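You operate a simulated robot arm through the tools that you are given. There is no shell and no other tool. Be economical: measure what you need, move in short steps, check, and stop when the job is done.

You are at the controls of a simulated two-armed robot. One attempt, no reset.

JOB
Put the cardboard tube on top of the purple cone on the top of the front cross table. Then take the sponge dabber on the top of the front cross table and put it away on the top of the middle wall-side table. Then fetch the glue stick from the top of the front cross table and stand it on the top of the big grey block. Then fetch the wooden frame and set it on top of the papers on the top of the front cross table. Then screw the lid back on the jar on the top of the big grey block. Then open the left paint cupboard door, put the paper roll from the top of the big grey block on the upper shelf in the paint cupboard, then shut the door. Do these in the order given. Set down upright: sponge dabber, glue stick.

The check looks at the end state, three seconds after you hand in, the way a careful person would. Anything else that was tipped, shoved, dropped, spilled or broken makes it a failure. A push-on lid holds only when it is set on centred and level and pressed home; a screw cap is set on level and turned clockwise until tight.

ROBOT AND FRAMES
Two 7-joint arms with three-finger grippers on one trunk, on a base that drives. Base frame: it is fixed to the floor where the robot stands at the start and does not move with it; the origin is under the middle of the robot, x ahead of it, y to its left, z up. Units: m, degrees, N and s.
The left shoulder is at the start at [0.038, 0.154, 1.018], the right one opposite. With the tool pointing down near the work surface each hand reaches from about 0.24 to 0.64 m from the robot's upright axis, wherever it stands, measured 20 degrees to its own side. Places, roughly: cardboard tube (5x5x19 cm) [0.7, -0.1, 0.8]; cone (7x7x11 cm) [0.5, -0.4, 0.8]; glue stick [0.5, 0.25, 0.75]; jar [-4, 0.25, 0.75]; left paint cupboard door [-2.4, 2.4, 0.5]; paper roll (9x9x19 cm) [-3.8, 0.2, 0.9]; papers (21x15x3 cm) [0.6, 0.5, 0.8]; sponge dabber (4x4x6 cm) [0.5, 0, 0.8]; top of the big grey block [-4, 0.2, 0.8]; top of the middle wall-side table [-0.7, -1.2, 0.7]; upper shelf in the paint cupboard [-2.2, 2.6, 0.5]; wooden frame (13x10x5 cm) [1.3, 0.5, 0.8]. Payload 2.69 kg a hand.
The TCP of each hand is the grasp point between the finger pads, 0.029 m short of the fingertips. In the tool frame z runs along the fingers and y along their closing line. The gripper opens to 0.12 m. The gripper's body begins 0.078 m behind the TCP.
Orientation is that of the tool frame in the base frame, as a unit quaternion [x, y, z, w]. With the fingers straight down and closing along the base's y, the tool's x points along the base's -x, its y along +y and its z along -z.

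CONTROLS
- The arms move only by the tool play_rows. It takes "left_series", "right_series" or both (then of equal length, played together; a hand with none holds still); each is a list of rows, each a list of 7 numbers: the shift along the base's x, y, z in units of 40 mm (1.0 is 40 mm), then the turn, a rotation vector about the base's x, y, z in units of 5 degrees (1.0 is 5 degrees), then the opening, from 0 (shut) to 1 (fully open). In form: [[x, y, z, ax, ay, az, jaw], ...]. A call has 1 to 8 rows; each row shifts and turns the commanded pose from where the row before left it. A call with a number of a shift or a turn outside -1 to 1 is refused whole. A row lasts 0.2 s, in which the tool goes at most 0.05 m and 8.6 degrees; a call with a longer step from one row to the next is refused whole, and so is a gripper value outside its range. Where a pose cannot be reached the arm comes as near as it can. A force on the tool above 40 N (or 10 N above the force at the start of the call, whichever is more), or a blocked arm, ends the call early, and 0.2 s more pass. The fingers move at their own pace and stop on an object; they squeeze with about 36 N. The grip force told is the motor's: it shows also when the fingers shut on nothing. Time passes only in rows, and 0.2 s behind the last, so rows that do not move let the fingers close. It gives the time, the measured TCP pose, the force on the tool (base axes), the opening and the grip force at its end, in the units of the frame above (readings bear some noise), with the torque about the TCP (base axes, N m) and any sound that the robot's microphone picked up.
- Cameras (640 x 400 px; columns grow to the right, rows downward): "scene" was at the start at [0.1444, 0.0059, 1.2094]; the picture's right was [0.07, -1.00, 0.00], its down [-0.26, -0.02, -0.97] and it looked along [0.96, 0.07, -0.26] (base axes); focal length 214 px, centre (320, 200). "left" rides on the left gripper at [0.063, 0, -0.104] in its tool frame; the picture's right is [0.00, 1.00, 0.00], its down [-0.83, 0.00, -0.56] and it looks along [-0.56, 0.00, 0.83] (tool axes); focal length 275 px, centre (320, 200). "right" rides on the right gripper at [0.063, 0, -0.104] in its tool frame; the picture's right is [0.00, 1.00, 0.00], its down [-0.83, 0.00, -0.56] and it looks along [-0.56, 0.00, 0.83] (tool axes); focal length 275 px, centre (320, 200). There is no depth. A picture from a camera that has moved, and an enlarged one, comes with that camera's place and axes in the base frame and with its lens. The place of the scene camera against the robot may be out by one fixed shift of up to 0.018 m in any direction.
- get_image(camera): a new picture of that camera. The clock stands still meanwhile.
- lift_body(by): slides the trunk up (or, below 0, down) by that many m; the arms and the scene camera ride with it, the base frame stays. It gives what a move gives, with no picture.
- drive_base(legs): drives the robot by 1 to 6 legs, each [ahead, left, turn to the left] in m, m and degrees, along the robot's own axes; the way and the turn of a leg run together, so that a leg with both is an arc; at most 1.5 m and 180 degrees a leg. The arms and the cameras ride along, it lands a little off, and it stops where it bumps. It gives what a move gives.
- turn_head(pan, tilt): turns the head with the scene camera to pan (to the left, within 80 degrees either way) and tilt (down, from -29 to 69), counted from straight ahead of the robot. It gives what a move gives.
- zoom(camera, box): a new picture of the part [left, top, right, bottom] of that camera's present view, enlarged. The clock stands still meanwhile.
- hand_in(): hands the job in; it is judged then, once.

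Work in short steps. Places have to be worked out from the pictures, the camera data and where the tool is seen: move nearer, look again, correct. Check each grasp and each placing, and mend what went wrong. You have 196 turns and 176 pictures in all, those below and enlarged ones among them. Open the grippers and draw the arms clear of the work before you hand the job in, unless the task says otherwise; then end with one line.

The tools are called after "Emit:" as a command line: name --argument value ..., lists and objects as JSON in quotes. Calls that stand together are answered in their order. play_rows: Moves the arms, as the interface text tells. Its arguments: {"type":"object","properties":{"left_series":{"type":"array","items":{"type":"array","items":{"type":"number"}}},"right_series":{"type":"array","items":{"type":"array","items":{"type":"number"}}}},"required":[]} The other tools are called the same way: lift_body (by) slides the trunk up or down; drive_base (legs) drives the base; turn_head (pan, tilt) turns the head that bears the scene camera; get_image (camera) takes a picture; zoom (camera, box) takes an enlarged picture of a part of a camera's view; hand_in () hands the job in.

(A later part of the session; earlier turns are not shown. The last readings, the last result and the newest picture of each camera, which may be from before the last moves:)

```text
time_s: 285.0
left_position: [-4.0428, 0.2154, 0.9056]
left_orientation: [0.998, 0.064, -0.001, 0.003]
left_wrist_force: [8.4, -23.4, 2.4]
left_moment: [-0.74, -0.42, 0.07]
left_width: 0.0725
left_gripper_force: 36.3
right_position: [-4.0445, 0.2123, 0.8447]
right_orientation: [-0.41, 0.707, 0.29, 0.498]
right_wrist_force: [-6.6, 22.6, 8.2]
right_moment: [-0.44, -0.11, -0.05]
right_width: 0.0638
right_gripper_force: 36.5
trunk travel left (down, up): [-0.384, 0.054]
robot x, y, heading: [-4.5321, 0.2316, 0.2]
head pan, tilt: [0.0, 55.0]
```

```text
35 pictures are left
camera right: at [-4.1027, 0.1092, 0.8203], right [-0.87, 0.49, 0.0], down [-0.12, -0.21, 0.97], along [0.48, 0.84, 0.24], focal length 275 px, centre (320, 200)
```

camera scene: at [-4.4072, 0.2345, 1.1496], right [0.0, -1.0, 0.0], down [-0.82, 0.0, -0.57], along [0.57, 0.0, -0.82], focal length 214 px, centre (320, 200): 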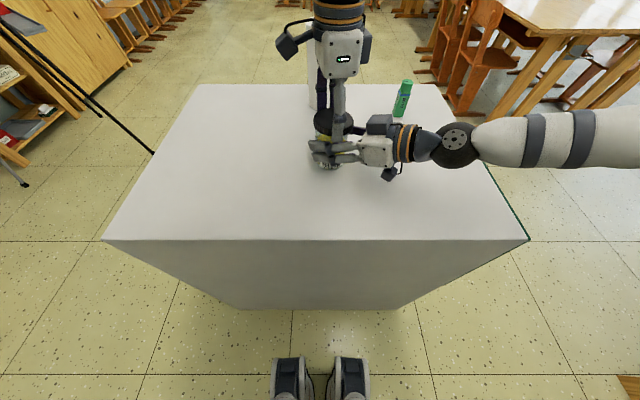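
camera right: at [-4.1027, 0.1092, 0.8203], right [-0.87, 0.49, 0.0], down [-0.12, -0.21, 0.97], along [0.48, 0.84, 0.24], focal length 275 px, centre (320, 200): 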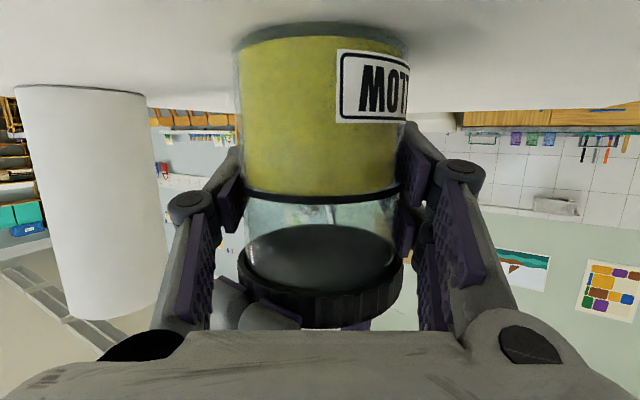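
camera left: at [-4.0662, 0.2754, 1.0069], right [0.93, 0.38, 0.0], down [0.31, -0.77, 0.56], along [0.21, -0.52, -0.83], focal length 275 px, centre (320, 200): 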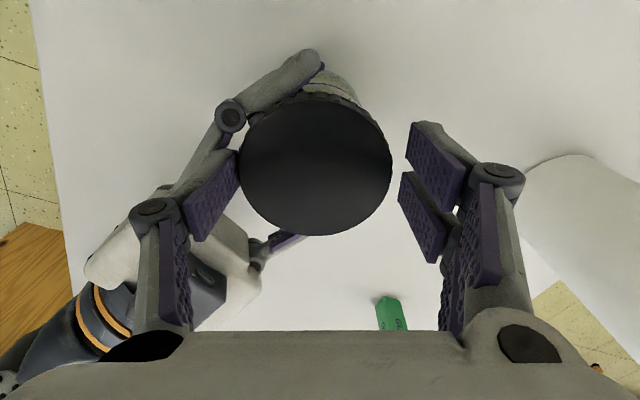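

Little resistance and no visible advance in the last stroke; try another cycle with downward pressure while turning.

Emit:
play_rows --left_series '[[0, 0, 0, 0, 0, 0, 0.7], [0, 0, 0, 0, 0, 0, 0.7], [0, 0, 0, 0, 0, 1, 0.7], [0, 0, 0, 0, 0, 1, 0.7], [0, 0, 0, 0, 0, 1, 0.7], [0, 0, 0, 0, 0, 1, 0.7], [0, 0, 0, 0, 0, 1, 0.7], [0, 0, 0, 0, 0, 1, 0.7]]'

Emit:
play_rows --left_series '[[0, 0, 0, 0, 0, 1, 0.7], [0, 0, 0, 0, 0, 1, 0.7], [0, 0, 0, 0, 0, 1, 0.7], [0, 0, 0, 0, 0, 1, 0.7], [0, 0, 0, 0, 0, 1, 0.7], [0, 0, 0, 0, 0, 1, 0.7], [0, 0, 0, 0, 0, 1, 0.7], [0, 0, 0, 0, 0, 1, 0.7]]'

Emit:
play_rows --left_series '[[0, 0, 0, 0, 0, 1, 0.7], [0, 0, 0, 0, 0, 1, 0.7], [0, 0, 0, 0, 0, 1, 0.7], [0, 0, 0, 0, 0, 1, 0.7], [0, 0, 0, 0, 0, 1, 0.7], [0, 0, 0, 0, 0, 0, 0.4], [0, 0, 0, 0, 0, 0, 0.4], [0, 0, -0.1, 0, 0, 0, 0.4]]'

Emit:
play_rows --left_series '[[0, 0, 0, 0, 0, -1, 0.4], [0, 0, 0, 0, 0, -1, 0.4], [0, 0, 0, 0, 0, -1, 0.4], [0, 0, 0, 0, 0, -1, 0.4], [0, 0, 0, 0, 0, -1, 0.4], [0, 0, 0, 0, 0, -1, 0.4]]'

Emit:
get_image --camera "right"

```text
time_s: 286.8
left_position: [-4.0438, 0.215, 0.9049]
left_orientation: [0.947, 0.322, -0.003, 0.002]
left_wrist_force: [-0.3, 0.2, 0.2]
left_moment: [-0.01, 0.02, 0.01]
left_width: 0.0841
left_gripper_force: 0.1
right_position: [-4.0428, 0.2108, 0.8442]
right_orientation: [-0.409, 0.708, 0.289, 0.498]
right_wrist_force: [2.8, -1.7, 6.1]
right_moment: [0.15, -0.08, -0.03]
right_width: 0.0635
right_gripper_force: 36.3
trunk travel left (down, up): [-0.384, 0.054]
robot x, y, heading: [-4.5312, 0.2328, -0.1]
head pan, tilt: [0.0, 55.0]
```

```text
time_s: 288.6
left_position: [-4.0424, 0.2145, 0.9033]
left_orientation: [0.78, 0.626, -0.002, 0.003]
left_wrist_force: [-0.4, -0.2, -0.2]
left_moment: [-0.01, 0.02, 0.02]
left_width: 0.0842
left_gripper_force: 0.1
right_position: [-4.044, 0.211, 0.844]
right_orientation: [-0.409, 0.708, 0.289, 0.498]
right_wrist_force: [1.9, -1.6, 6.2]
right_moment: [0.14, -0.04, -0.03]
right_width: 0.0635
right_gripper_force: 36.4
trunk travel left (down, up): [-0.384, 0.054]
robot x, y, heading: [-4.5317, 0.2343, -0.1]
head pan, tilt: [0.0, 55.0]
```

```text
time_s: 290.4
left_position: [-4.0434, 0.2148, 0.9045]
left_orientation: [0.627, 0.779, -0.002, 0.006]
left_wrist_force: [-4.1, 1.4, 10.3]
left_moment: [0.34, 0.37, 0.01]
left_width: 0.0721
left_gripper_force: 36.3
right_position: [-4.0434, 0.2109, 0.845]
right_orientation: [-0.409, 0.708, 0.288, 0.499]
right_wrist_force: [0.3, -0.2, 3.3]
right_moment: [0.26, 0.15, 0.14]
right_width: 0.0637
right_gripper_force: 36.3
trunk travel left (down, up): [-0.384, 0.054]
robot x, y, heading: [-4.5291, 0.2356, -0.1]
head pan, tilt: [0.0, 55.0]
stopped in row 8 (left hand): the force on the tool passed its limit at 44 N (the readings are from after the stop); the commanded pose is now the measured one
```

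```text
time_s: 291.8
left_position: [-4.0429, 0.2133, 0.902]
left_orientation: [0.808, 0.59, -0.004, 0.004]
left_wrist_force: [7.4, -2.5, 3.4]
left_moment: [-0.22, -0.42, 1.53]
left_width: 0.0722
left_gripper_force: 36.4
right_position: [-4.0427, 0.2115, 0.8445]
right_orientation: [-0.409, 0.709, 0.287, 0.498]
right_wrist_force: [-3.5, 2.6, 10.0]
right_moment: [0.08, 0.24, -1.41]
right_width: 0.0642
right_gripper_force: 35.6
trunk travel left (down, up): [-0.384, 0.054]
robot x, y, heading: [-4.5293, 0.2327, 0.1]
head pan, tilt: [0.0, 55.0]
```

```text
34 pictures are left
camera right: at [-4.1015, 0.1084, 0.8197], right [-0.87, 0.5, 0.0], down [-0.12, -0.21, 0.97], along [0.48, 0.84, 0.24], focal length 275 px, centre (320, 200)
```

right: 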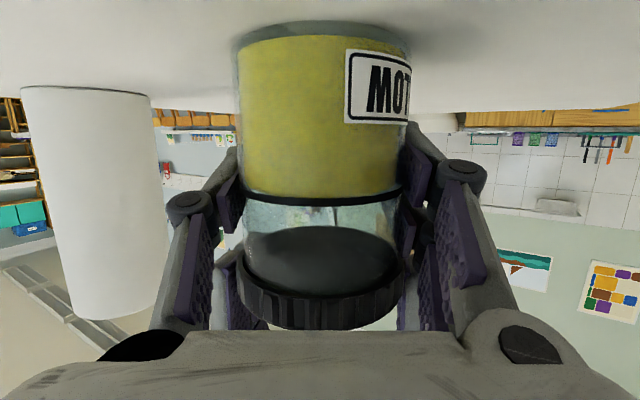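

Torque reached 1.5 N·m with the jar beginning to slip in the grip: the lid is tight. Release left and lift, then release the right hand and back it out.

Emit:
play_rows --left_series '[[0, 0, 0, 0, 0, 0, 0.7], [0, 0, 0, 0, 0, 0, 0.72], [0, 0, 0.5, 0, 0, 0, 0.75], [0, 0, 0.9, 0, 0, 0, 0.8], [0, 0, 0.9, 0, 0, 0, 0.8], [0, 0.6, 0.7, 0, 0, 0, 0.8], [-0.3, 0.9, 0.3, 0, 0, 0, 0.8], [-0.3, 0.9, 0, 0, 0, 0, 0.8]]'

Emit:
play_rows --right_series '[[0, 0, 0, 0, 0, 0, 0.6], [0, 0, 0, 0, 0, 0, 0.85], [0, 0, 0, 0, 0, 0, 0.85], [-0.24, -0.4, 0.17, 0, 0, 0, 0.9], [-0.47, -0.81, 0.34, 0, 0, 0, 0.9], [-0.47, -0.81, 0.34, 0, 0, 0, 0.9], [-0.3, -0.6, 0.8, 0, 0, 0, 0.9], [-0.2, 0, 1, 0, 0, 0, 0.9]]'

Emit:
zoom --camera "scene" --box '[240, 50, 420, 190]'

```text
time_s: 293.6
left_position: [-4.0669, 0.3107, 1.033]
left_orientation: [0.808, 0.589, -0.005, 0.004]
left_wrist_force: [0.0, 0.7, -0.3]
left_moment: [0.0, 0.01, 0.01]
left_width: 0.0961
left_gripper_force: 0.0
right_position: [-4.0427, 0.2113, 0.8448]
right_orientation: [-0.409, 0.709, 0.287, 0.498]
right_wrist_force: [0.7, 1.9, 12.5]
right_moment: [0.06, -0.07, -0.17]
right_width: 0.0643
right_gripper_force: 35.7
trunk travel left (down, up): [-0.384, 0.054]
robot x, y, heading: [-4.5296, 0.2335, 0.2]
head pan, tilt: [0.0, 55.0]
```

```text
time_s: 295.4
left_position: [-4.0659, 0.3107, 1.034]
left_orientation: [0.807, 0.59, -0.003, 0.004]
left_wrist_force: [-0.3, 0.1, -0.4]
left_moment: [0.02, 0.01, -0.03]
left_width: 0.0963
left_gripper_force: 0.1
right_position: [-4.1092, 0.1063, 0.9499]
right_orientation: [-0.409, 0.709, 0.288, 0.497]
right_wrist_force: [0.6, 0.0, 0.1]
right_moment: [-0.01, -0.01, -0.02]
right_width: 0.1082
right_gripper_force: 0.1
trunk travel left (down, up): [-0.384, 0.054]
robot x, y, heading: [-4.5312, 0.2369, 0.0]
head pan, tilt: [0.0, 55.0]
```

```text
2.86 times, centred on (330, 120) of scene
camera zoom: at [-4.4066, 0.2349, 1.1495], right [0.0, -1.0, 0.0], down [-0.82, 0.0, -0.57], along [0.57, 0.0, -0.82], focal length 613 px, centre (291, 429)
```

zoom: 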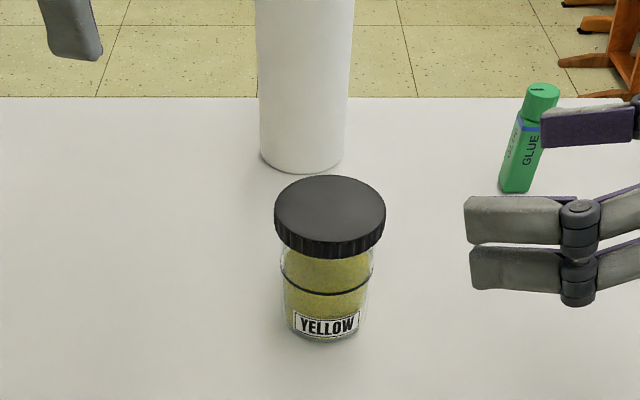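

Jar is closed, everything upright. Now tuck both arms (left unwinds 105°, right unyaws keeping its 70° pitch), then drive round to the front of the block for the roll.

Emit:
play_rows --left_series '[[-0.1, 0.25, 0.15, 0, 0, 1, 1], [-0.1, 0.25, 0.15, 0, 0, 1, 1], [-0.1, 0.25, 0.15, 0, 0, 1, 1], [-0.1, 0.25, 0.15, 0, 0, 1, 1], [-0.1, 0.25, 0.15, 0, 0, 1, 1], [-0.1, 0.25, 0.15, 0, 0, 1, 1], [-0.1, 0.25, 0.15, 0, 0, 1, 1], [-0.1, 0.25, 0.15, 0, 0, 1, 1]]' --right_series '[[0, -0.1, 0.3, 0, 0, -1, 1], [0, -0.1, 0.3, 0, 0, -1, 1], [0, -0.1, 0.3, 0, 0, -1, 1], [0, 0, 0.3, 0, 0, -1, 1], [0, 0, 0.3, 0, 0, -1, 1], [0, 0, 0.2, 0, 0, -1, 1], [0, 0, 0, 0, 0, -1, 1], [0, 0, 0, 0, 0, -1, 1]]'

Emit:
play_rows --left_series '[[0, 0, 0, 0, 0, 1, 1], [0, 0, 0, 0, 0, 1, 1], [0, 0, 0, 0, 0, 1, 1], [0, 0, 0, 0, 0, 1, 1], [0, 0, 0, 0, 0, 1, 1], [0, 0, 0, 0, 0, 1, 1], [0, 0, 0, 0, 0, 1, 1], [0, 0, 0, 0, 0, 1, 1]]' --right_series '[[0, 0, 0, 0, 0, -1, 1], [0, 0, 0, 0, 0, -1, 1], [0, 0, 0, 0, 0, -1, 1], [0, 0, 0, 0, 0, -1, 1], [0, 0, 0, 0, 0, 0, 1], [0, 0, 0, 0, 0, 0, 1], [0, 0, 0, 0, 0, 0, 1], [0, 0, 0, 0, 0, 0, 1]]'

Emit:
play_rows --left_series '[[0, 0, 0, 0, 0, 1, 1], [0, 0, 0, 0, 0, 1, 1], [0, 0, 0, 0, 0, 1, 1], [0, 0, 0, 0, 0, 1, 1], [0, 0, 0, 0, 0, 1, 1]]'

Emit:
drive_base --legs '[[-0.22, 0, 0], [0, 0.95, 0], [1.45, 0, 0], [0.1, 0, 180], [0, 0.97, 0]]'

Emit:
turn_head --pan 0 --tilt 40

Emit:
get_image --camera "scene"

```text
time_s: 297.2
left_position: [-4.098, 0.3918, 1.0836]
left_orientation: [0.555, 0.832, -0.002, 0.005]
left_wrist_force: [-0.8, 0.2, -0.1]
left_moment: [0.0, 0.03, 0.04]
left_width: 0.1198
left_gripper_force: 0.1
right_position: [-4.08, 0.0964, 1.0152]
right_orientation: [-0.142, 0.806, 0.1, 0.565]
right_wrist_force: [0.3, 0.1, 0.2]
right_moment: [-0.01, 0.0, 0.0]
right_width: 0.1198
right_gripper_force: 0.2
right hand out of reach, approached as far as the arm can: row 2, 3, 5, 6, 7, 8
trunk travel left (down, up): [-0.384, 0.054]
robot x, y, heading: [-4.5274, 0.2386, 0.1]
head pan, tilt: [0.0, 55.0]
```

```text
time_s: 299.0
left_position: [-4.0985, 0.3898, 1.0823]
left_orientation: [0.237, 0.971, 0.0, 0.004]
left_wrist_force: [-0.2, -0.1, 0.9]
left_moment: [-0.03, 0.05, 0.02]
left_width: 0.1199
left_gripper_force: 0.0
right_position: [-4.0759, 0.0966, 1.0169]
right_orientation: [0.0, 0.818, 0.001, 0.576]
right_wrist_force: [-0.5, -0.4, 0.4]
right_moment: [0.01, 0.0, 0.02]
right_width: 0.1202
right_gripper_force: 0.1
right hand out of reach, approached as far as the arm can: row 1
trunk travel left (down, up): [-0.384, 0.054]
robot x, y, heading: [-4.5277, 0.2328, 0.4]
head pan, tilt: [0.0, 55.0]
```

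```text
time_s: 300.2
left_position: [-4.0987, 0.3919, 1.0826]
left_orientation: [0.022, 1.0, 0.001, 0.005]
left_wrist_force: [0.0, -0.3, -0.1]
left_moment: [-0.02, 0.03, 0.03]
left_width: 0.1201
left_gripper_force: 0.1
right_position: [-4.0769, 0.0968, 1.0166]
right_orientation: [0.001, 0.818, 0.0, 0.575]
right_wrist_force: [0.0, -0.5, 0.1]
right_moment: [0.0, -0.02, -0.02]
right_width: 0.1201
right_gripper_force: 0.0
trunk travel left (down, up): [-0.384, 0.054]
robot x, y, heading: [-4.5322, 0.2356, -0.1]
head pan, tilt: [0.0, 55.0]
```

```text
time_s: 319.0
left_position: [-3.1633, 1.6337, 1.0852]
left_orientation: [-0.461, 0.887, 0.001, 0.015]
left_wrist_force: [4.9, -3.0, -1.3]
left_moment: [-0.01, -0.04, -0.05]
left_width: 0.1157
left_gripper_force: 0.1
right_position: [-2.9078, 1.5027, 1.0156]
right_orientation: [-0.399, 0.715, 0.281, 0.5]
right_wrist_force: [0.5, 0.4, 0.1]
right_moment: [-0.04, 0.0, 0.0]
right_width: 0.1201
right_gripper_force: 0.1
trunk travel left (down, up): [-0.384, 0.054]
robot x, y, heading: [-3.2671, 1.1839, 58.4]
head pan, tilt: [0.0, 55.0]
stopped in leg 4: the force on the tool passed its limit at 65 N (the readings are from after the stop); the commanded pose is now the measured one
```

```text
time_s: 319.8
left_position: [-3.1637, 1.6333, 1.0854]
left_orientation: [-0.462, 0.887, 0.001, 0.015]
left_wrist_force: [7.8, -2.9, 0.1]
left_moment: [0.06, 0.09, -0.1]
left_width: 0.1153
left_gripper_force: 0.1
right_position: [-2.9083, 1.5016, 1.0164]
right_orientation: [-0.398, 0.715, 0.281, 0.501]
right_wrist_force: [-0.3, -0.2, -0.2]
right_moment: [-0.02, 0.03, 0.0]
right_width: 0.1201
right_gripper_force: 0.0
trunk travel left (down, up): [-0.384, 0.054]
robot x, y, heading: [-3.2668, 1.1882, 58.4]
head pan, tilt: [0.0, 40.0]
```

```text
32 pictures are left
camera scene: at [-3.1956, 1.3091, 1.17], right [0.85, -0.52, 0.0], down [-0.34, -0.55, -0.77], along [0.4, 0.65, -0.64], focal length 214 px, centre (320, 200)
```

scene: 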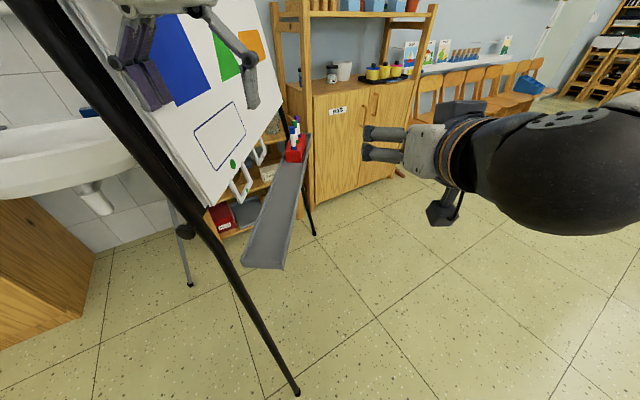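

The left hand bumped the easel. Turn back to the right away from it, move clear toward the room centre, then turn around there.

Emit:
drive_base --legs '[[0, 0, -58.4], [0.4, -0.3, 0], [0, -0.65, 0], [0, 0, 180]]'

Emit:
turn_head --pan -45 --tilt 20

Emit:
get_image --camera "scene"

```text
time_s: 337.8
left_position: [-3.296, 0.0785, 1.0856]
left_orientation: [0.999, -0.029, -0.014, -0.006]
left_wrist_force: [-0.2, 0.5, 0.0]
left_moment: [0.0, -0.01, 0.01]
left_width: 0.1198
left_gripper_force: 0.1
right_position: [-3.3175, 0.3651, 1.0159]
right_orientation: [0.818, 0.002, -0.575, 0.002]
right_wrist_force: [0.1, -0.3, 0.5]
right_moment: [0.02, -0.02, 0.02]
right_width: 0.1202
right_gripper_force: 0.0
trunk travel left (down, up): [-0.384, 0.054]
robot x, y, heading: [-2.8659, 0.2282, -179.9]
head pan, tilt: [0.0, 40.0]
```

```text
time_s: 338.9
left_position: [-3.2953, 0.0784, 1.0841]
left_orientation: [0.999, -0.029, -0.014, -0.007]
left_wrist_force: [-0.4, 0.1, -1.0]
left_moment: [0.02, -0.02, 0.01]
left_width: 0.12
left_gripper_force: 0.0
right_position: [-3.3187, 0.364, 1.018]
right_orientation: [0.818, 0.001, -0.575, 0.001]
right_wrist_force: [-0.3, 0.4, 0.2]
right_moment: [-0.02, 0.0, 0.0]
right_width: 0.1203
right_gripper_force: 0.0
trunk travel left (down, up): [-0.384, 0.054]
robot x, y, heading: [-2.8671, 0.2263, -179.8]
head pan, tilt: [-45.0, 20.0]
```

```text
31 pictures are left
camera scene: at [-2.9949, 0.2924, 1.2015], right [0.7, 0.71, 0.0], down [0.24, -0.24, -0.94], along [-0.67, 0.66, -0.34], focal length 214 px, centre (320, 200)
```

scene: 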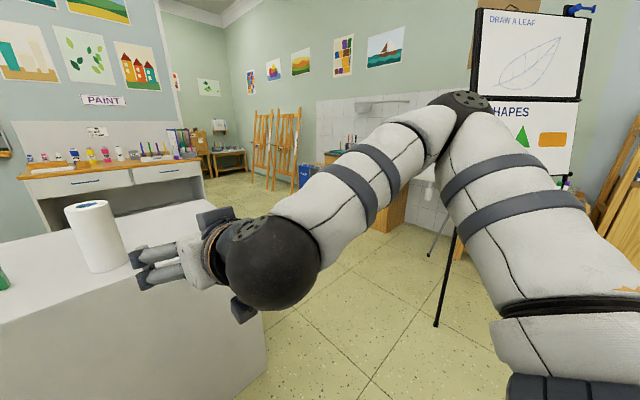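

Easel still stands. Drive 0.32 m toward the roll and line up the right hand with it at z≈0.90.

Emit:
drive_base --legs '[[0.32, 0, 0]]'

Emit:
play_rows --right_series '[[0, -0.7, -0.5, 0, 0, 0, 1], [0, -0.7, -0.5, 0, 0, 0, 1], [0, -0.7, -0.5, 0, 0, 0, 1], [0, -0.7, -0.5, 0, 0, 0, 1], [0, -0.7, -0.5, 0, 0, 0, 1], [0, 0, -0.3, 0, 0, 0, 1]]'

Emit:
get_image --camera "right"

```text
time_s: 341.0
left_position: [-3.6178, 0.0774, 1.0846]
left_orientation: [0.999, -0.029, -0.014, -0.007]
left_wrist_force: [0.3, -0.1, -0.2]
left_moment: [0.0, -0.03, 0.01]
left_width: 0.1201
left_gripper_force: 0.0
right_position: [-3.64, 0.363, 1.0158]
right_orientation: [0.819, 0.0, -0.574, 0.0]
right_wrist_force: [0.5, 0.1, 0.3]
right_moment: [0.0, -0.02, 0.02]
right_width: 0.12
right_gripper_force: 0.1
trunk travel left (down, up): [-0.384, 0.054]
robot x, y, heading: [-3.1899, 0.2297, -179.9]
head pan, tilt: [-45.0, 20.0]
```

```text
time_s: 342.4
left_position: [-3.6173, 0.0773, 1.0852]
left_orientation: [0.999, -0.029, -0.014, -0.007]
left_wrist_force: [0.6, -0.2, -0.4]
left_moment: [-0.01, 0.0, 0.0]
left_width: 0.1202
left_gripper_force: 0.0
right_position: [-3.6395, 0.223, 0.9045]
right_orientation: [0.818, 0.001, -0.575, 0.001]
right_wrist_force: [0.0, 0.1, -0.3]
right_moment: [-0.03, -0.01, -0.01]
right_width: 0.1199
right_gripper_force: 0.1
trunk travel left (down, up): [-0.384, 0.054]
robot x, y, heading: [-3.1883, 0.2285, -179.5]
head pan, tilt: [-45.0, 20.0]
```

```text
30 pictures are left
camera right: at [-3.5191, 0.2246, 0.8794], right [0.0, -1.0, 0.0], down [0.24, 0.0, 0.97], along [-0.97, -0.01, 0.24], focal length 275 px, centre (320, 200)
```

right: 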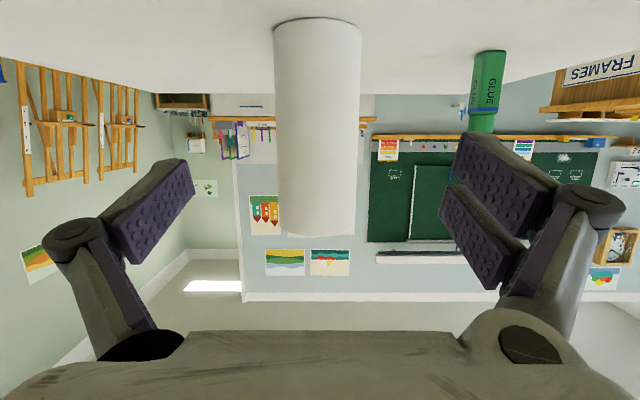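

Roll is centred between the fingers. Advance 0.172 m and close.

Emit:
play_rows --right_series '[[-0.86, 0, 0, 0, 0, 0, 1], [-0.86, 0, 0, 0, 0, 0, 1], [-0.86, 0, 0, 0, 0, 0, 1], [-0.86, 0, 0, 0, 0, 0, 1], [-0.86, 0, 0, 0, 0, 0, 1], [0, 0, 0, 0, 0, 0, 0.5], [0, 0, 0, 0, 0, 0, 0.5], [0, 0, 0, 0, 0, 0, 0.5]]'

Emit:
get_image --camera "right"

```text
time_s: 344.2
left_position: [-3.6178, 0.078, 1.0849]
left_orientation: [0.999, -0.029, -0.013, -0.007]
left_wrist_force: [-0.3, -0.3, -0.1]
left_moment: [0.01, 0.02, -0.03]
left_width: 0.1199
left_gripper_force: 0.1
right_position: [-3.8112, 0.2241, 0.9037]
right_orientation: [0.818, 0.001, -0.575, 0.002]
right_wrist_force: [-0.1, -0.3, 1.2]
right_moment: [-0.04, 0.09, -0.04]
right_width: 0.0817
right_gripper_force: 35.5
trunk travel left (down, up): [-0.384, 0.054]
robot x, y, heading: [-3.188, 0.225, -180.0]
head pan, tilt: [-45.0, 20.0]
```

```text
29 pictures are left
camera right: at [-3.6917, 0.2252, 0.8798], right [0.0, -1.0, 0.0], down [0.24, 0.0, 0.97], along [-0.97, -0.01, 0.24], focal length 275 px, centre (320, 200)
```

right: 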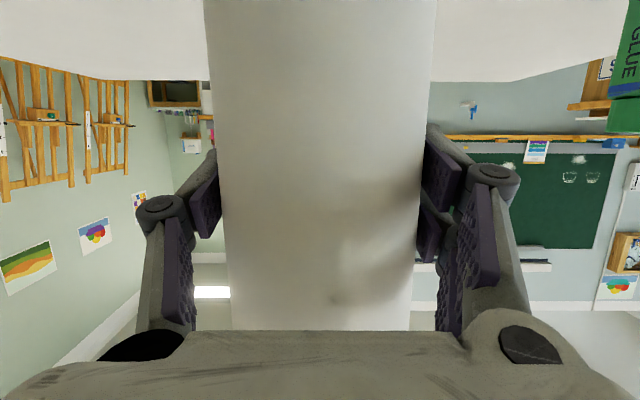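

Roll gripped. Lift it, back off, and turn toward the cupboard on the +y wall.

Emit:
play_rows --right_series '[[0, 0, 0.5, 0, 0, 0, 0.5], [0, 0, 0.8, 0, 0, 0, 0.5], [0.4, 0, 0.6, 0, 0, 0, 0.5], [0.6, 0.2, 0.3, 0, 0, 0, 0.5], [0.6, 0.3, 0, 0, 0, 0, 0.5]]'

Emit:
drive_base --legs '[[-0.8, 0, 0], [0, 0, -90]]'

Emit:
turn_head --pan 0 --tilt 25

Emit:
get_image --camera "scene"

```text
time_s: 345.4
left_position: [-3.6167, 0.0785, 1.0855]
left_orientation: [0.999, -0.03, -0.014, -0.006]
left_wrist_force: [0.0, -0.2, -0.5]
left_moment: [-0.01, -0.05, -0.04]
left_width: 0.12
left_gripper_force: 0.1
right_position: [-3.7461, 0.2439, 0.9924]
right_orientation: [0.818, 0.001, -0.575, 0.001]
right_wrist_force: [0.0, 0.3, -0.8]
right_moment: [0.0, -0.02, -0.05]
right_width: 0.0813
right_gripper_force: 36.0
trunk travel left (down, up): [-0.384, 0.054]
robot x, y, heading: [-3.1857, 0.2247, -180.0]
head pan, tilt: [-45.0, 20.0]
```

```text
time_s: 353.6
left_position: [-2.5328, 0.6622, 1.0856]
left_orientation: [-0.686, 0.728, 0.004, 0.015]
left_wrist_force: [-1.0, 1.0, 0.2]
left_moment: [0.02, -0.02, 0.01]
left_width: 0.1199
left_gripper_force: 0.1
right_position: [-2.3667, 0.7908, 0.9917]
right_orientation: [-0.578, 0.579, 0.407, 0.406]
right_wrist_force: [-1.0, -0.6, -0.8]
right_moment: [-0.01, 0.0, 0.0]
right_width: 0.0816
right_gripper_force: 35.8
trunk travel left (down, up): [-0.384, 0.054]
robot x, y, heading: [-2.384, 0.2339, 90.2]
head pan, tilt: [-45.0, 20.0]
```

```text
time_s: 354.7
left_position: [-2.5324, 0.662, 1.0843]
left_orientation: [-0.685, 0.728, 0.005, 0.015]
left_wrist_force: [0.5, 0.2, 0.0]
left_moment: [0.01, -0.01, -0.03]
left_width: 0.1202
left_gripper_force: 0.0
right_position: [-2.3653, 0.7916, 0.9917]
right_orientation: [0.58, -0.578, -0.407, -0.405]
right_wrist_force: [0.4, 0.8, -1.3]
right_moment: [-0.01, -0.01, -0.03]
right_width: 0.0815
right_gripper_force: 36.0
trunk travel left (down, up): [-0.384, 0.054]
robot x, y, heading: [-2.3824, 0.2334, 90.0]
head pan, tilt: [0.0, 25.0]
```

```text
28 pictures are left
camera scene: at [-2.3904, 0.3794, 1.1934], right [1.0, 0.0, 0.0], down [0.0, -0.42, -0.91], along [0.0, 0.91, -0.42], focal length 214 px, centre (320, 200)
```

scene: 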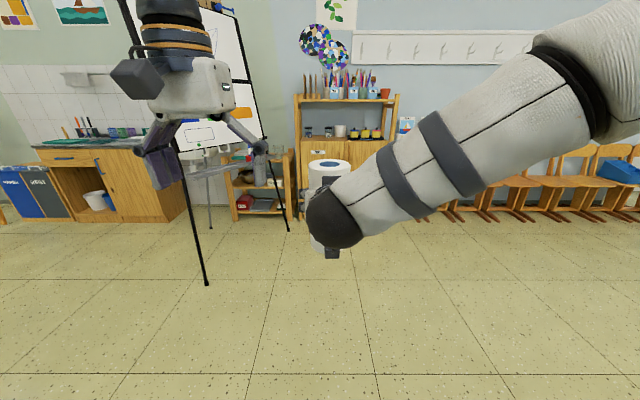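

The cupboard is right ahead (x≈-2.63…-1.65, front y≈2.39); an easel leg stands near (-2.72,2.23). Drive 0.75 m closer and look at the doors.

Emit:
drive_base --legs '[[0.75, 0, 0]]'

Emit:
play_rows --right_series '[[0.7, 0, 0.3, 0, 0, 0, 0.5], [0.8, 0, 0.3, 0, 0, 0, 0.5], [0.8, 0, 0.3, 0, 0, 0, 0.5], [0.8, 0, 0, 0, 0, 0, 0.5]]'

Emit:
turn_head --pan 0 --tilt 30

Emit:
get_image --camera "scene"

```text
time_s: 358.7
left_position: [-2.5294, 1.4077, 1.085]
left_orientation: [-0.684, 0.73, 0.004, 0.014]
left_wrist_force: [-0.2, 0.2, -0.3]
left_moment: [-0.03, 0.01, 0.02]
left_width: 0.1198
left_gripper_force: 0.1
right_position: [-2.3637, 1.5381, 0.9918]
right_orientation: [-0.578, 0.579, 0.407, 0.406]
right_wrist_force: [-0.2, 0.4, -0.7]
right_moment: [0.01, -0.01, 0.0]
right_width: 0.0817
right_gripper_force: 35.5
trunk travel left (down, up): [-0.384, 0.054]
robot x, y, heading: [-2.3838, 0.9729, 89.8]
head pan, tilt: [0.0, 25.0]
```

```text
time_s: 359.7
left_position: [-2.5285, 1.4085, 1.0851]
left_orientation: [-0.684, 0.729, 0.005, 0.015]
left_wrist_force: [0.3, 0.4, -1.2]
left_moment: [0.03, -0.01, 0.0]
left_width: 0.1202
left_gripper_force: 0.1
right_position: [-2.238, 1.5374, 1.0278]
right_orientation: [-0.577, 0.58, 0.405, 0.407]
right_wrist_force: [-1.5, 0.2, -0.6]
right_moment: [0.02, 0.01, 0.03]
right_width: 0.0817
right_gripper_force: 35.9
trunk travel left (down, up): [-0.384, 0.054]
robot x, y, heading: [-2.3828, 0.9722, 89.8]
head pan, tilt: [0.0, 25.0]
```

```text
time_s: 360.4
left_position: [-2.5287, 1.4092, 1.0861]
left_orientation: [-0.684, 0.729, 0.006, 0.015]
left_wrist_force: [-0.5, -0.1, 1.0]
left_moment: [-0.02, 0.0, 0.0]
left_width: 0.1203
left_gripper_force: 0.2
right_position: [-2.2388, 1.5376, 1.0271]
right_orientation: [-0.577, 0.58, 0.406, 0.407]
right_wrist_force: [0.3, 0.3, -1.5]
right_moment: [0.04, 0.01, 0.03]
right_width: 0.0816
right_gripper_force: 36.7
trunk travel left (down, up): [-0.384, 0.054]
robot x, y, heading: [-2.3826, 0.9782, 89.7]
head pan, tilt: [0.0, 30.0]
```

```text
27 pictures are left
camera scene: at [-2.3894, 1.1234, 1.1855], right [1.0, 0.0, 0.0], down [0.0, -0.5, -0.87], along [0.0, 0.87, -0.5], focal length 214 px, centre (320, 200)
```

scene: 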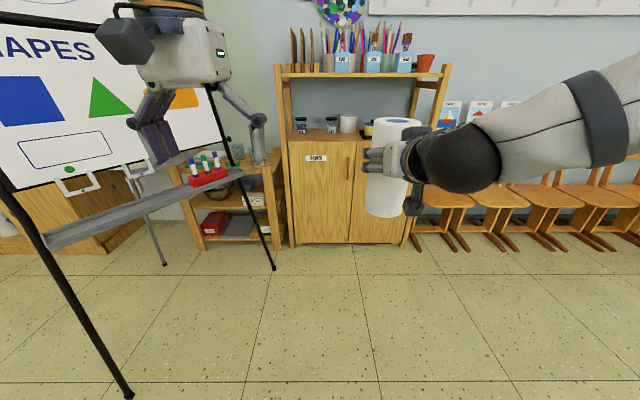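

Left door: hinge x≈-2.61, vertical handle near (-2.216,2.38,0.68). Drive closer with a sidestep right, lower the trunk 0.28 m, and point the left hand horizontally at the door.

Emit:
drive_base --legs '[[0.6, -0.16, 0]]'

Emit:
lift_body --by -0.28

Emit:
play_rows --left_series '[[0.17, 0, -0.14, 1, 0, 0, 0.6], [0.17, 0, -0.14, 1, 0, 0, 0.6], [0.17, 0, -0.14, 1, 0, 0, 0.6], [0.17, 0, -0.14, 1, 0, 0, 0.6], [0.17, 0, -0.14, 1, 0, 0, 0.6], [0.17, 0, -0.14, 1, 0, 0, 0.6], [0.17, 0, -0.14, 1, 0, 0, 0.6], [0.17, 0, -0.14, 1, 0, 0, 0.6]]' --right_series '[[0.4, 0, 0, 0, 0, 0, 0.5], [0.4, 0, 0, 0, 0, 0, 0.5], [0.4, 0, 0, 0, 0, 0, 0.5], [0.4, 0, 0, 0, 0, 0, 0.5], [0.4, 0, 0, 0, 0, 0, 0.5], [0, 0, 0, 0, 0, 0, 0.5], [0, 0, 0, 0, 0, 0, 0.5], [0, 0, 0, 0, 0, 0, 0.5]]'

Emit:
play_rows --left_series '[[0.1, 0, 0, 1, 0, 0, 0.6], [0.1, 0, 0, 1, 0, 0, 0.6], [0.1, 0, 0, 1, 0, 0, 0.6], [0.1, 0, 0, 1, 0, 0, 0.6], [0.1, 0, 0, 1, 0, 0, 0.6], [0.1, 0, 0, 1, 0, 0, 0.6], [0.1, 0, 0, 1, 0, 0, 0.6], [0.1, 0, 0, 1, 0, 0, 0.6]]'

Emit:
turn_head --pan 0 --tilt 25

Emit:
get_image --camera "left"

Emit:
get_image --camera "scene"

```text
time_s: 363.9
left_position: [-2.3677, 2.0093, 1.0847]
left_orientation: [-0.684, 0.729, 0.005, 0.014]
left_wrist_force: [0.8, 0.6, 0.0]
left_moment: [0.01, 0.0, -0.05]
left_width: 0.1202
left_gripper_force: 0.0
right_position: [-2.0778, 2.1375, 1.0272]
right_orientation: [-0.578, 0.579, 0.406, 0.406]
right_wrist_force: [0.7, -0.4, -1.2]
right_moment: [0.01, -0.03, 0.03]
right_width: 0.0816
right_gripper_force: 35.6
trunk travel left (down, up): [-0.384, 0.054]
robot x, y, heading: [-2.2239, 1.5748, 90.0]
head pan, tilt: [0.0, 30.0]
```

```text
time_s: 366.7
left_position: [-2.3701, 2.0131, 0.7971]
left_orientation: [-0.684, 0.729, -0.002, 0.009]
left_wrist_force: [0.6, 0.8, 0.1]
left_moment: [0.01, 0.0, 0.01]
left_width: 0.1198
left_gripper_force: 0.0
right_position: [-2.0774, 2.137, 0.7484]
right_orientation: [-0.578, 0.58, 0.406, 0.407]
right_wrist_force: [-0.6, 0.2, -2.0]
right_moment: [-0.02, 0.03, 0.04]
right_width: 0.0814
right_gripper_force: 36.0
trunk travel left (down, up): [-0.104, 0.334]
robot x, y, heading: [-2.2253, 1.5733, 90.0]
head pan, tilt: [0.0, 30.0]
```

```text
time_s: 368.5
left_position: [-2.3144, 2.0133, 0.7517]
left_orientation: [-0.641, 0.685, 0.245, 0.242]
left_wrist_force: [0.8, -0.1, 0.2]
left_moment: [-0.04, -0.03, 0.01]
left_width: 0.072
left_gripper_force: 0.0
right_position: [-1.997, 2.1364, 0.7469]
right_orientation: [-0.578, 0.579, 0.407, 0.407]
right_wrist_force: [0.3, -0.2, -0.9]
right_moment: [-0.02, -0.02, -0.01]
right_width: 0.0815
right_gripper_force: 35.5
trunk travel left (down, up): [-0.104, 0.334]
robot x, y, heading: [-2.2228, 1.5748, 89.8]
head pan, tilt: [0.0, 30.0]
```

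```text
time_s: 369.5
left_position: [-2.3147, 2.0523, 0.7755]
left_orientation: [0.673, -0.57, -0.331, -0.337]
left_wrist_force: [-0.4, 1.6, -0.4]
left_moment: [0.0, -0.03, -0.03]
left_width: 0.0719
left_gripper_force: 0.1
right_position: [-1.9981, 2.1365, 0.7467]
right_orientation: [-0.577, 0.58, 0.406, 0.407]
right_wrist_force: [-0.4, 0.2, -0.9]
right_moment: [0.0, -0.03, 0.0]
right_width: 0.0817
right_gripper_force: 35.8
trunk travel left (down, up): [-0.104, 0.334]
robot x, y, heading: [-2.221, 1.5755, 89.6]
head pan, tilt: [0.0, 30.0]
stopped in row 4 (left hand): the arm was blocked; the commanded pose is now the measured one
```

```text
time_s: 370.1
left_position: [-2.3159, 2.052, 0.7756]
left_orientation: [0.673, -0.57, -0.33, -0.338]
left_wrist_force: [0.3, 0.3, 0.0]
left_moment: [0.0, 0.0, 0.04]
left_width: 0.0721
left_gripper_force: 0.1
right_position: [-1.9986, 2.1369, 0.748]
right_orientation: [-0.577, 0.58, 0.405, 0.407]
right_wrist_force: [-0.4, -0.2, -0.9]
right_moment: [-0.01, -0.01, 0.01]
right_width: 0.0813
right_gripper_force: 35.7
trunk travel left (down, up): [-0.104, 0.334]
robot x, y, heading: [-2.222, 1.5771, 90.0]
head pan, tilt: [0.0, 25.0]
```

```text
26 pictures are left
camera left: at [-2.3007, 1.9319, 0.7821], right [-0.99, -0.12, -0.07], down [-0.07, -0.01, 1.0], along [-0.12, 0.99, 0.0], focal length 275 px, centre (320, 200)
```

left: 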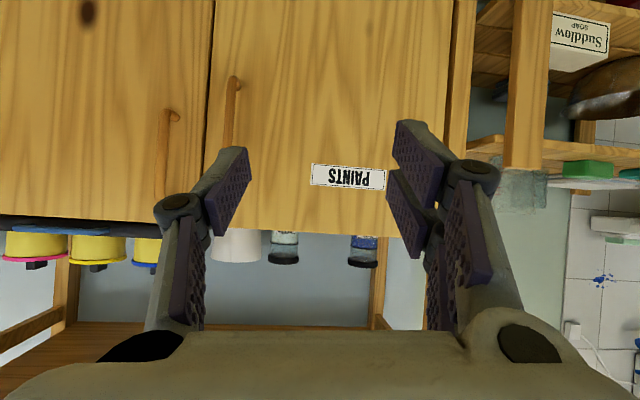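

```text
25 pictures are left
camera scene: at [-2.2277, 1.8197, 0.89], right [1.0, 0.0, 0.0], down [0.0, -0.42, -0.91], along [0.0, 0.91, -0.42], focal length 214 px, centre (320, 200)
```

scene: 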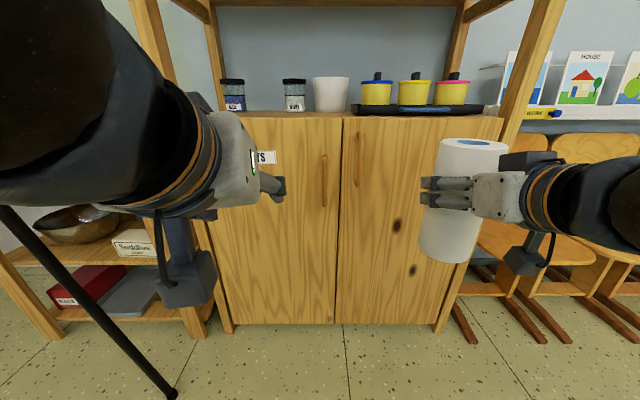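

Left hand is pitched ~56°, good enough for the vertical handle at (-2.21,≈2.40,0.61–0.76). Retract the right hand a bit, drive 0.2 m forward, line up the left hand.

Emit:
play_rows --right_series '[[0.3, -0.7, 0, 0, 0, 0, 0.5], [0.3, -0.7, 0, 0, 0, 0, 0.5], [0.3, -0.5, 0, 0, 0, 0, 0.5]]'

Emit:
drive_base --legs '[[0.2, 0, 0]]'

Emit:
play_rows --left_series '[[0.65, 0, -0.5, 0, 0, 0.4, 0.6], [0.65, 0, -0.5, 0, 0, 0.4, 0.6], [0.65, 0, -0.5, 0, 0, 0.3, 0.6], [0.65, 0, -0.5, 0, 0, 0.3, 0.6]]'

Emit:
get_image --camera "left"

```text
time_s: 370.9
left_position: [-2.315, 2.0513, 0.7764]
left_orientation: [0.671, -0.571, -0.33, -0.339]
left_wrist_force: [0.0, 0.1, -0.6]
left_moment: [0.03, 0.03, 0.0]
left_width: 0.072
left_gripper_force: 0.0
right_position: [-1.9571, 2.0835, 0.7598]
right_orientation: [-0.578, 0.58, 0.405, 0.407]
right_wrist_force: [-0.3, 0.3, -1.3]
right_moment: [-0.02, -0.01, -0.03]
right_width: 0.0811
right_gripper_force: 35.9
right hand out of reach, approached as far as the arm can: row 2, 3
trunk travel left (down, up): [-0.104, 0.334]
robot x, y, heading: [-2.2231, 1.5747, 89.9]
head pan, tilt: [0.0, 25.0]
```

```text
time_s: 372.5
left_position: [-2.3139, 2.2518, 0.7752]
left_orientation: [0.671, -0.571, -0.329, -0.339]
left_wrist_force: [-0.5, 0.1, 0.6]
left_moment: [0.01, 0.02, 0.03]
left_width: 0.072
left_gripper_force: 0.1
right_position: [-1.9558, 2.2829, 0.7591]
right_orientation: [-0.577, 0.58, 0.406, 0.407]
right_wrist_force: [0.0, 0.3, -0.6]
right_moment: [0.03, -0.02, 0.04]
right_width: 0.0814
right_gripper_force: 35.9
trunk travel left (down, up): [-0.104, 0.334]
robot x, y, heading: [-2.2246, 1.7742, 89.8]
head pan, tilt: [0.0, 25.0]
```

```text
time_s: 373.5
left_position: [-2.2106, 2.2515, 0.6964]
left_orientation: [0.704, -0.529, -0.35, -0.319]
left_wrist_force: [-0.9, 0.0, -0.1]
left_moment: [0.0, 0.03, 0.03]
left_width: 0.0721
left_gripper_force: 0.1
right_position: [-1.9546, 2.2827, 0.7603]
right_orientation: [-0.577, 0.58, 0.406, 0.407]
right_wrist_force: [0.1, -0.7, -2.3]
right_moment: [-0.03, 0.02, -0.03]
right_width: 0.0815
right_gripper_force: 35.5
trunk travel left (down, up): [-0.104, 0.334]
robot x, y, heading: [-2.2201, 1.7727, 89.7]
head pan, tilt: [0.0, 25.0]
```

```text
24 pictures are left
camera left: at [-2.1809, 2.1345, 0.7026], right [-0.97, -0.24, -0.07], down [-0.07, -0.02, 1.0], along [-0.24, 0.97, 0.0], focal length 275 px, centre (320, 200)
```

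left: 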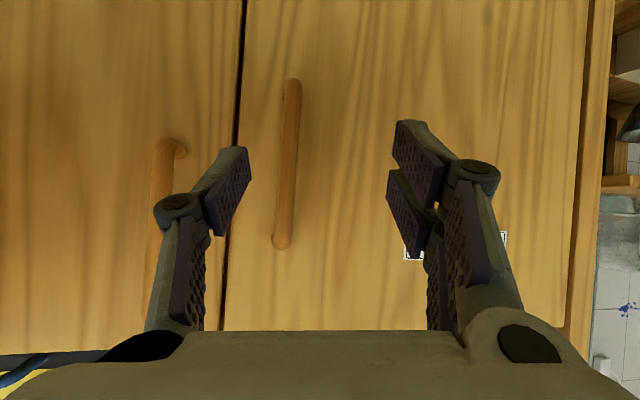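

Handle seen at (-2.21,2.40,0.67). Straighten the yaw and advance around it.

Emit:
play_rows --left_series '[[0, 0.8, -0.1, 0, 0, -0.7, 0.6], [0, 0.8, -0.1, 0, 0, -0.7, 0.6], [0, 0.8, -0.1, 0, 0, -0.7, 0.6], [0, 0.6, 0, 0, 0, -0.7, 0.6]]'

Emit:
get_image --camera "left"

```text
time_s: 374.5
left_position: [-2.2074, 2.3597, 0.6813]
left_orientation: [0.642, -0.607, -0.309, -0.352]
left_wrist_force: [-4.2, -12.4, 6.2]
left_moment: [0.21, 0.25, 0.72]
left_width: 0.0797
left_gripper_force: 4.3
right_position: [-1.9562, 2.2812, 0.7602]
right_orientation: [-0.578, 0.58, 0.406, 0.407]
right_wrist_force: [1.2, 0.2, -1.1]
right_moment: [0.0, -0.04, 0.01]
right_width: 0.082
right_gripper_force: 35.8
trunk travel left (down, up): [-0.104, 0.334]
robot x, y, heading: [-2.2204, 1.7745, 90.1]
head pan, tilt: [0.0, 25.0]
stopped in row 4 (left hand): the force on the tool passed its limit at 50 N (the readings are from after the stop); the commanded pose is now the measured one
```

```text
23 pictures are left
camera left: at [-2.2067, 2.2388, 0.6899], right [-1.0, -0.01, -0.07], down [-0.07, 0.01, 1.0], along [-0.01, 1.0, -0.01], focal length 275 px, centre (320, 200)
```

left: 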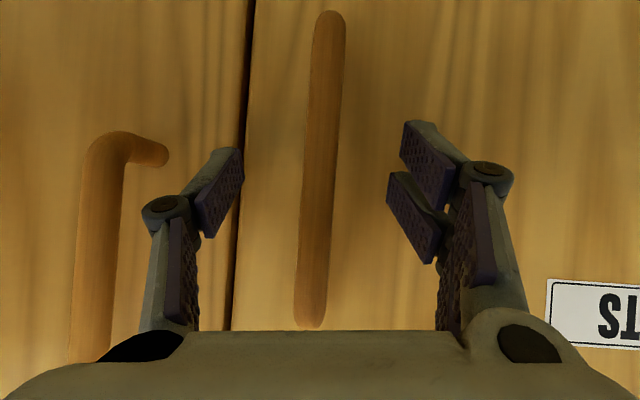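

Fingertips touch the door face with the handle between them. Ease back 4 mm and grip the handle.

Emit:
play_rows --left_series '[[0, -0.12, 0, 0, 0, 0, 0.6], [0, 0, 0, 0, 0, 0, 0], [0, 0, 0, 0, 0, 0, 0], [0, 0, 0, 0, 0, 0, 0]]'

Emit:
play_rows --left_series '[[0, -0.4, 0, 0, 0, 0, 0], [0, -0.5, 0, 0, 0, -0.3, 0], [-0.02, -0.6, 0, 0, 0, -0.6, 0], [-0.05, -0.6, 0, 0, 0, -0.6, 0], [-0.08, -0.6, 0, 0, 0, -0.6, 0], [-0.1, -0.6, 0, 0, 0, -0.6, 0]]'

Emit:
get_image --camera "scene"

```text
time_s: 375.5
left_position: [-2.2076, 2.3544, 0.6823]
left_orientation: [0.64, -0.61, -0.308, -0.352]
left_wrist_force: [-11.9, -21.5, 3.1]
left_moment: [0.25, 1.91, -0.05]
left_width: 0.0151
left_gripper_force: 41.2
right_position: [-1.9567, 2.2819, 0.7608]
right_orientation: [-0.577, 0.581, 0.404, 0.407]
right_wrist_force: [-0.2, 0.2, -2.0]
right_moment: [0.0, -0.01, -0.03]
right_width: 0.0811
right_gripper_force: 35.7
trunk travel left (down, up): [-0.104, 0.334]
robot x, y, heading: [-2.2215, 1.7736, 90.1]
head pan, tilt: [0.0, 25.0]
```

```text
time_s: 376.2
left_position: [-2.2148, 2.3157, 0.6819]
left_orientation: [0.632, -0.617, -0.308, -0.354]
left_wrist_force: [-5.1, 1.0, 0.7]
left_moment: [-0.26, 1.85, 0.11]
left_width: 0.0148
left_gripper_force: 40.7
right_position: [-1.9577, 2.2838, 0.7585]
right_orientation: [-0.578, 0.58, 0.406, 0.406]
right_wrist_force: [0.3, 0.4, -0.7]
right_moment: [0.01, -0.03, -0.01]
right_width: 0.0812
right_gripper_force: 35.8
trunk travel left (down, up): [-0.104, 0.334]
robot x, y, heading: [-2.2214, 1.7769, 90.1]
head pan, tilt: [0.0, 25.0]
stopped in row 3 (left hand): the force on the tool passed its limit at 44 N (the readings are from after the stop); the commanded pose is now the measured one
```

```text
22 pictures are left
camera scene: at [-2.2275, 2.0202, 0.8899], right [1.0, 0.0, 0.0], down [0.0, -0.42, -0.91], along [0.0, 0.91, -0.42], focal length 214 px, centre (320, 200)
```

scene: 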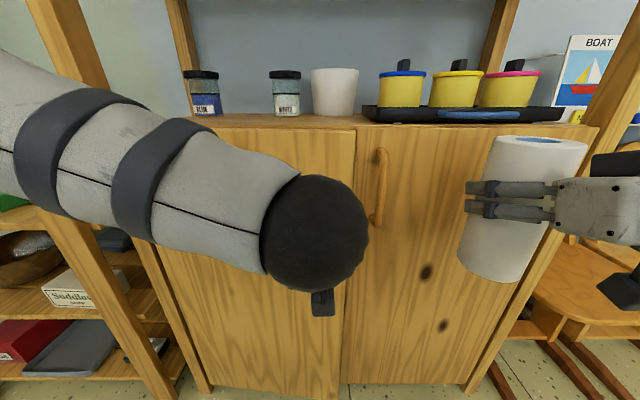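

The door is opening. Continue pulling along the hinge arc with yaw following.

Emit:
play_rows --left_series '[[-0.12, -0.5, 0, 0, 0, -0.6, 0], [-0.13, -0.5, 0, 0, 0, -0.6, 0], [-0.17, -0.49, 0, 0, 0, -0.6, 0], [-0.17, -0.49, 0, 0, 0, -0.6, 0], [-0.22, -0.47, 0, 0, 0, -0.6, 0], [-0.22, -0.47, 0, 0, 0, -0.6, 0], [-0.27, -0.45, 0, 0, 0, -0.6, 0], [-0.27, -0.45, 0, 0, 0, -0.6, 0]]'

Emit:
get_image --camera "scene"

```text
time_s: 377.3
left_position: [-2.2415, 2.2397, 0.6816]
left_orientation: [-0.567, 0.677, 0.273, 0.381]
left_wrist_force: [-6.3, 3.0, -0.9]
left_moment: [0.35, 1.78, 0.07]
left_width: 0.0147
left_gripper_force: 41.1
right_position: [-1.9568, 2.285, 0.7597]
right_orientation: [-0.578, 0.579, 0.406, 0.406]
right_wrist_force: [0.1, -0.3, -1.5]
right_moment: [-0.02, 0.0, 0.01]
right_width: 0.0815
right_gripper_force: 35.5
trunk travel left (down, up): [-0.104, 0.334]
robot x, y, heading: [-2.2215, 1.7776, 89.9]
head pan, tilt: [0.0, 25.0]
stopped in row 5 (left hand): the force on the tool passed its limit at 42 N (the readings are from after the stop); the commanded pose is now the measured one
```

```text
21 pictures are left
camera scene: at [-2.2282, 2.0206, 0.8898], right [1.0, 0.0, 0.0], down [0.0, -0.42, -0.91], along [0.0, 0.91, -0.42], focal length 214 px, centre (320, 200)
```

scene: 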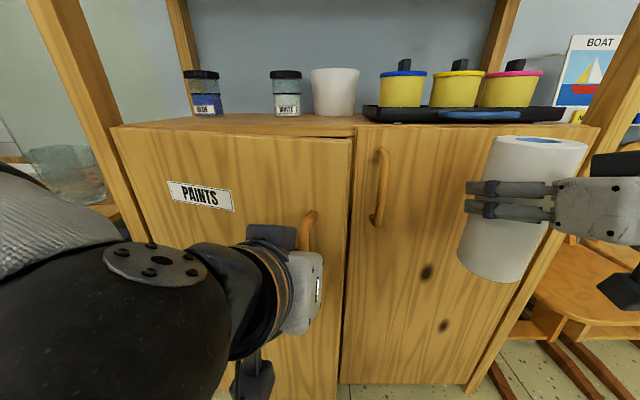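

Door ~17° open. Continue the arc.

Emit:
play_rows --left_series '[[-0.18, -0.46, 0, 0, 0, -0.6, 0], [-0.2, -0.46, 0, 0, 0, -0.6, 0], [-0.22, -0.45, 0, 0, 0, -0.6, 0], [-0.25, -0.44, 0, 0, 0, -0.6, 0], [-0.28, -0.43, 0, 0, 0, -0.6, 0], [-0.3, -0.41, 0, 0, 0, -0.6, 0]]'

Emit:
play_rows --left_series '[[-0.3, -0.42, 0, 0, 0, -0.6, 0], [-0.32, -0.4, 0, 0, 0, -0.6, 0], [-0.34, -0.39, 0, 0, 0, -0.6, 0], [-0.36, -0.37, 0, 0, 0, -0.6, 0], [-0.38, -0.35, 0, 0, 0, -0.6, 0], [-0.4, -0.33, 0, 0, 0, -0.6, 0]]'

Emit:
get_image --camera "scene"

```text
time_s: 377.9
left_position: [-2.2525, 2.2199, 0.6821]
left_orientation: [-0.545, 0.699, 0.26, 0.384]
left_wrist_force: [-9.3, 4.3, -8.0]
left_moment: [0.66, 1.67, 0.02]
left_width: 0.0145
left_gripper_force: 40.7
left hand out of reach, approached as far as the arm can: row 2
right_position: [-1.9593, 2.2854, 0.7598]
right_orientation: [0.58, -0.579, -0.406, -0.405]
right_wrist_force: [0.5, 0.1, -0.4]
right_moment: [-0.01, -0.02, -0.01]
right_width: 0.0813
right_gripper_force: 35.6
trunk travel left (down, up): [-0.104, 0.334]
robot x, y, heading: [-2.2197, 1.7776, 89.9]
head pan, tilt: [0.0, 25.0]
stopped in row 2 (left hand): the force on the tool passed its limit at 46 N (the readings are from after the stop); the commanded pose is now the measured one
```

```text
time_s: 378.6
left_position: [-2.2574, 2.214, 0.6986]
left_orientation: [-0.499, 0.736, 0.23, 0.395]
left_wrist_force: [-0.8, -0.1, -10.5]
left_moment: [0.79, 1.53, 0.13]
left_width: 0.0146
left_gripper_force: 40.7
left hand out of reach, approached as far as the arm can: row 1, 2, 3
right_position: [-1.9596, 2.2833, 0.7584]
right_orientation: [-0.579, 0.58, 0.405, 0.406]
right_wrist_force: [-0.7, 0.7, -1.3]
right_moment: [0.0, 0.03, 0.01]
right_width: 0.0814
right_gripper_force: 36.3
trunk travel left (down, up): [-0.104, 0.334]
robot x, y, heading: [-2.2217, 1.7746, 89.8]
head pan, tilt: [0.0, 25.0]
stopped in row 3 (left hand): the force on the tool passed its limit at 50 N (the readings are from after the stop); the commanded pose is now the measured one
```

```text
20 pictures are left
camera scene: at [-2.2286, 2.0205, 0.8902], right [1.0, 0.0, 0.0], down [0.0, -0.42, -0.91], along [0.0, 0.91, -0.42], focal length 214 px, centre (320, 200)
```

scene: 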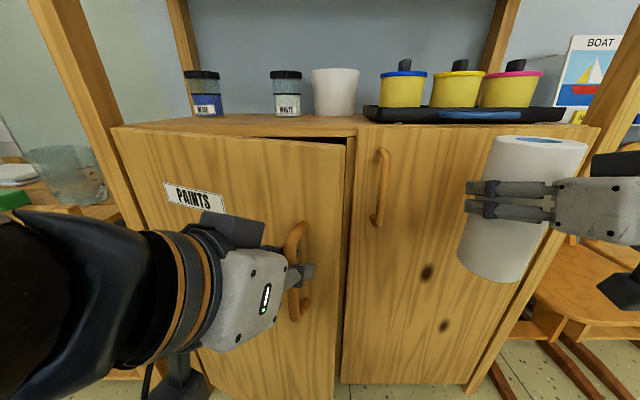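

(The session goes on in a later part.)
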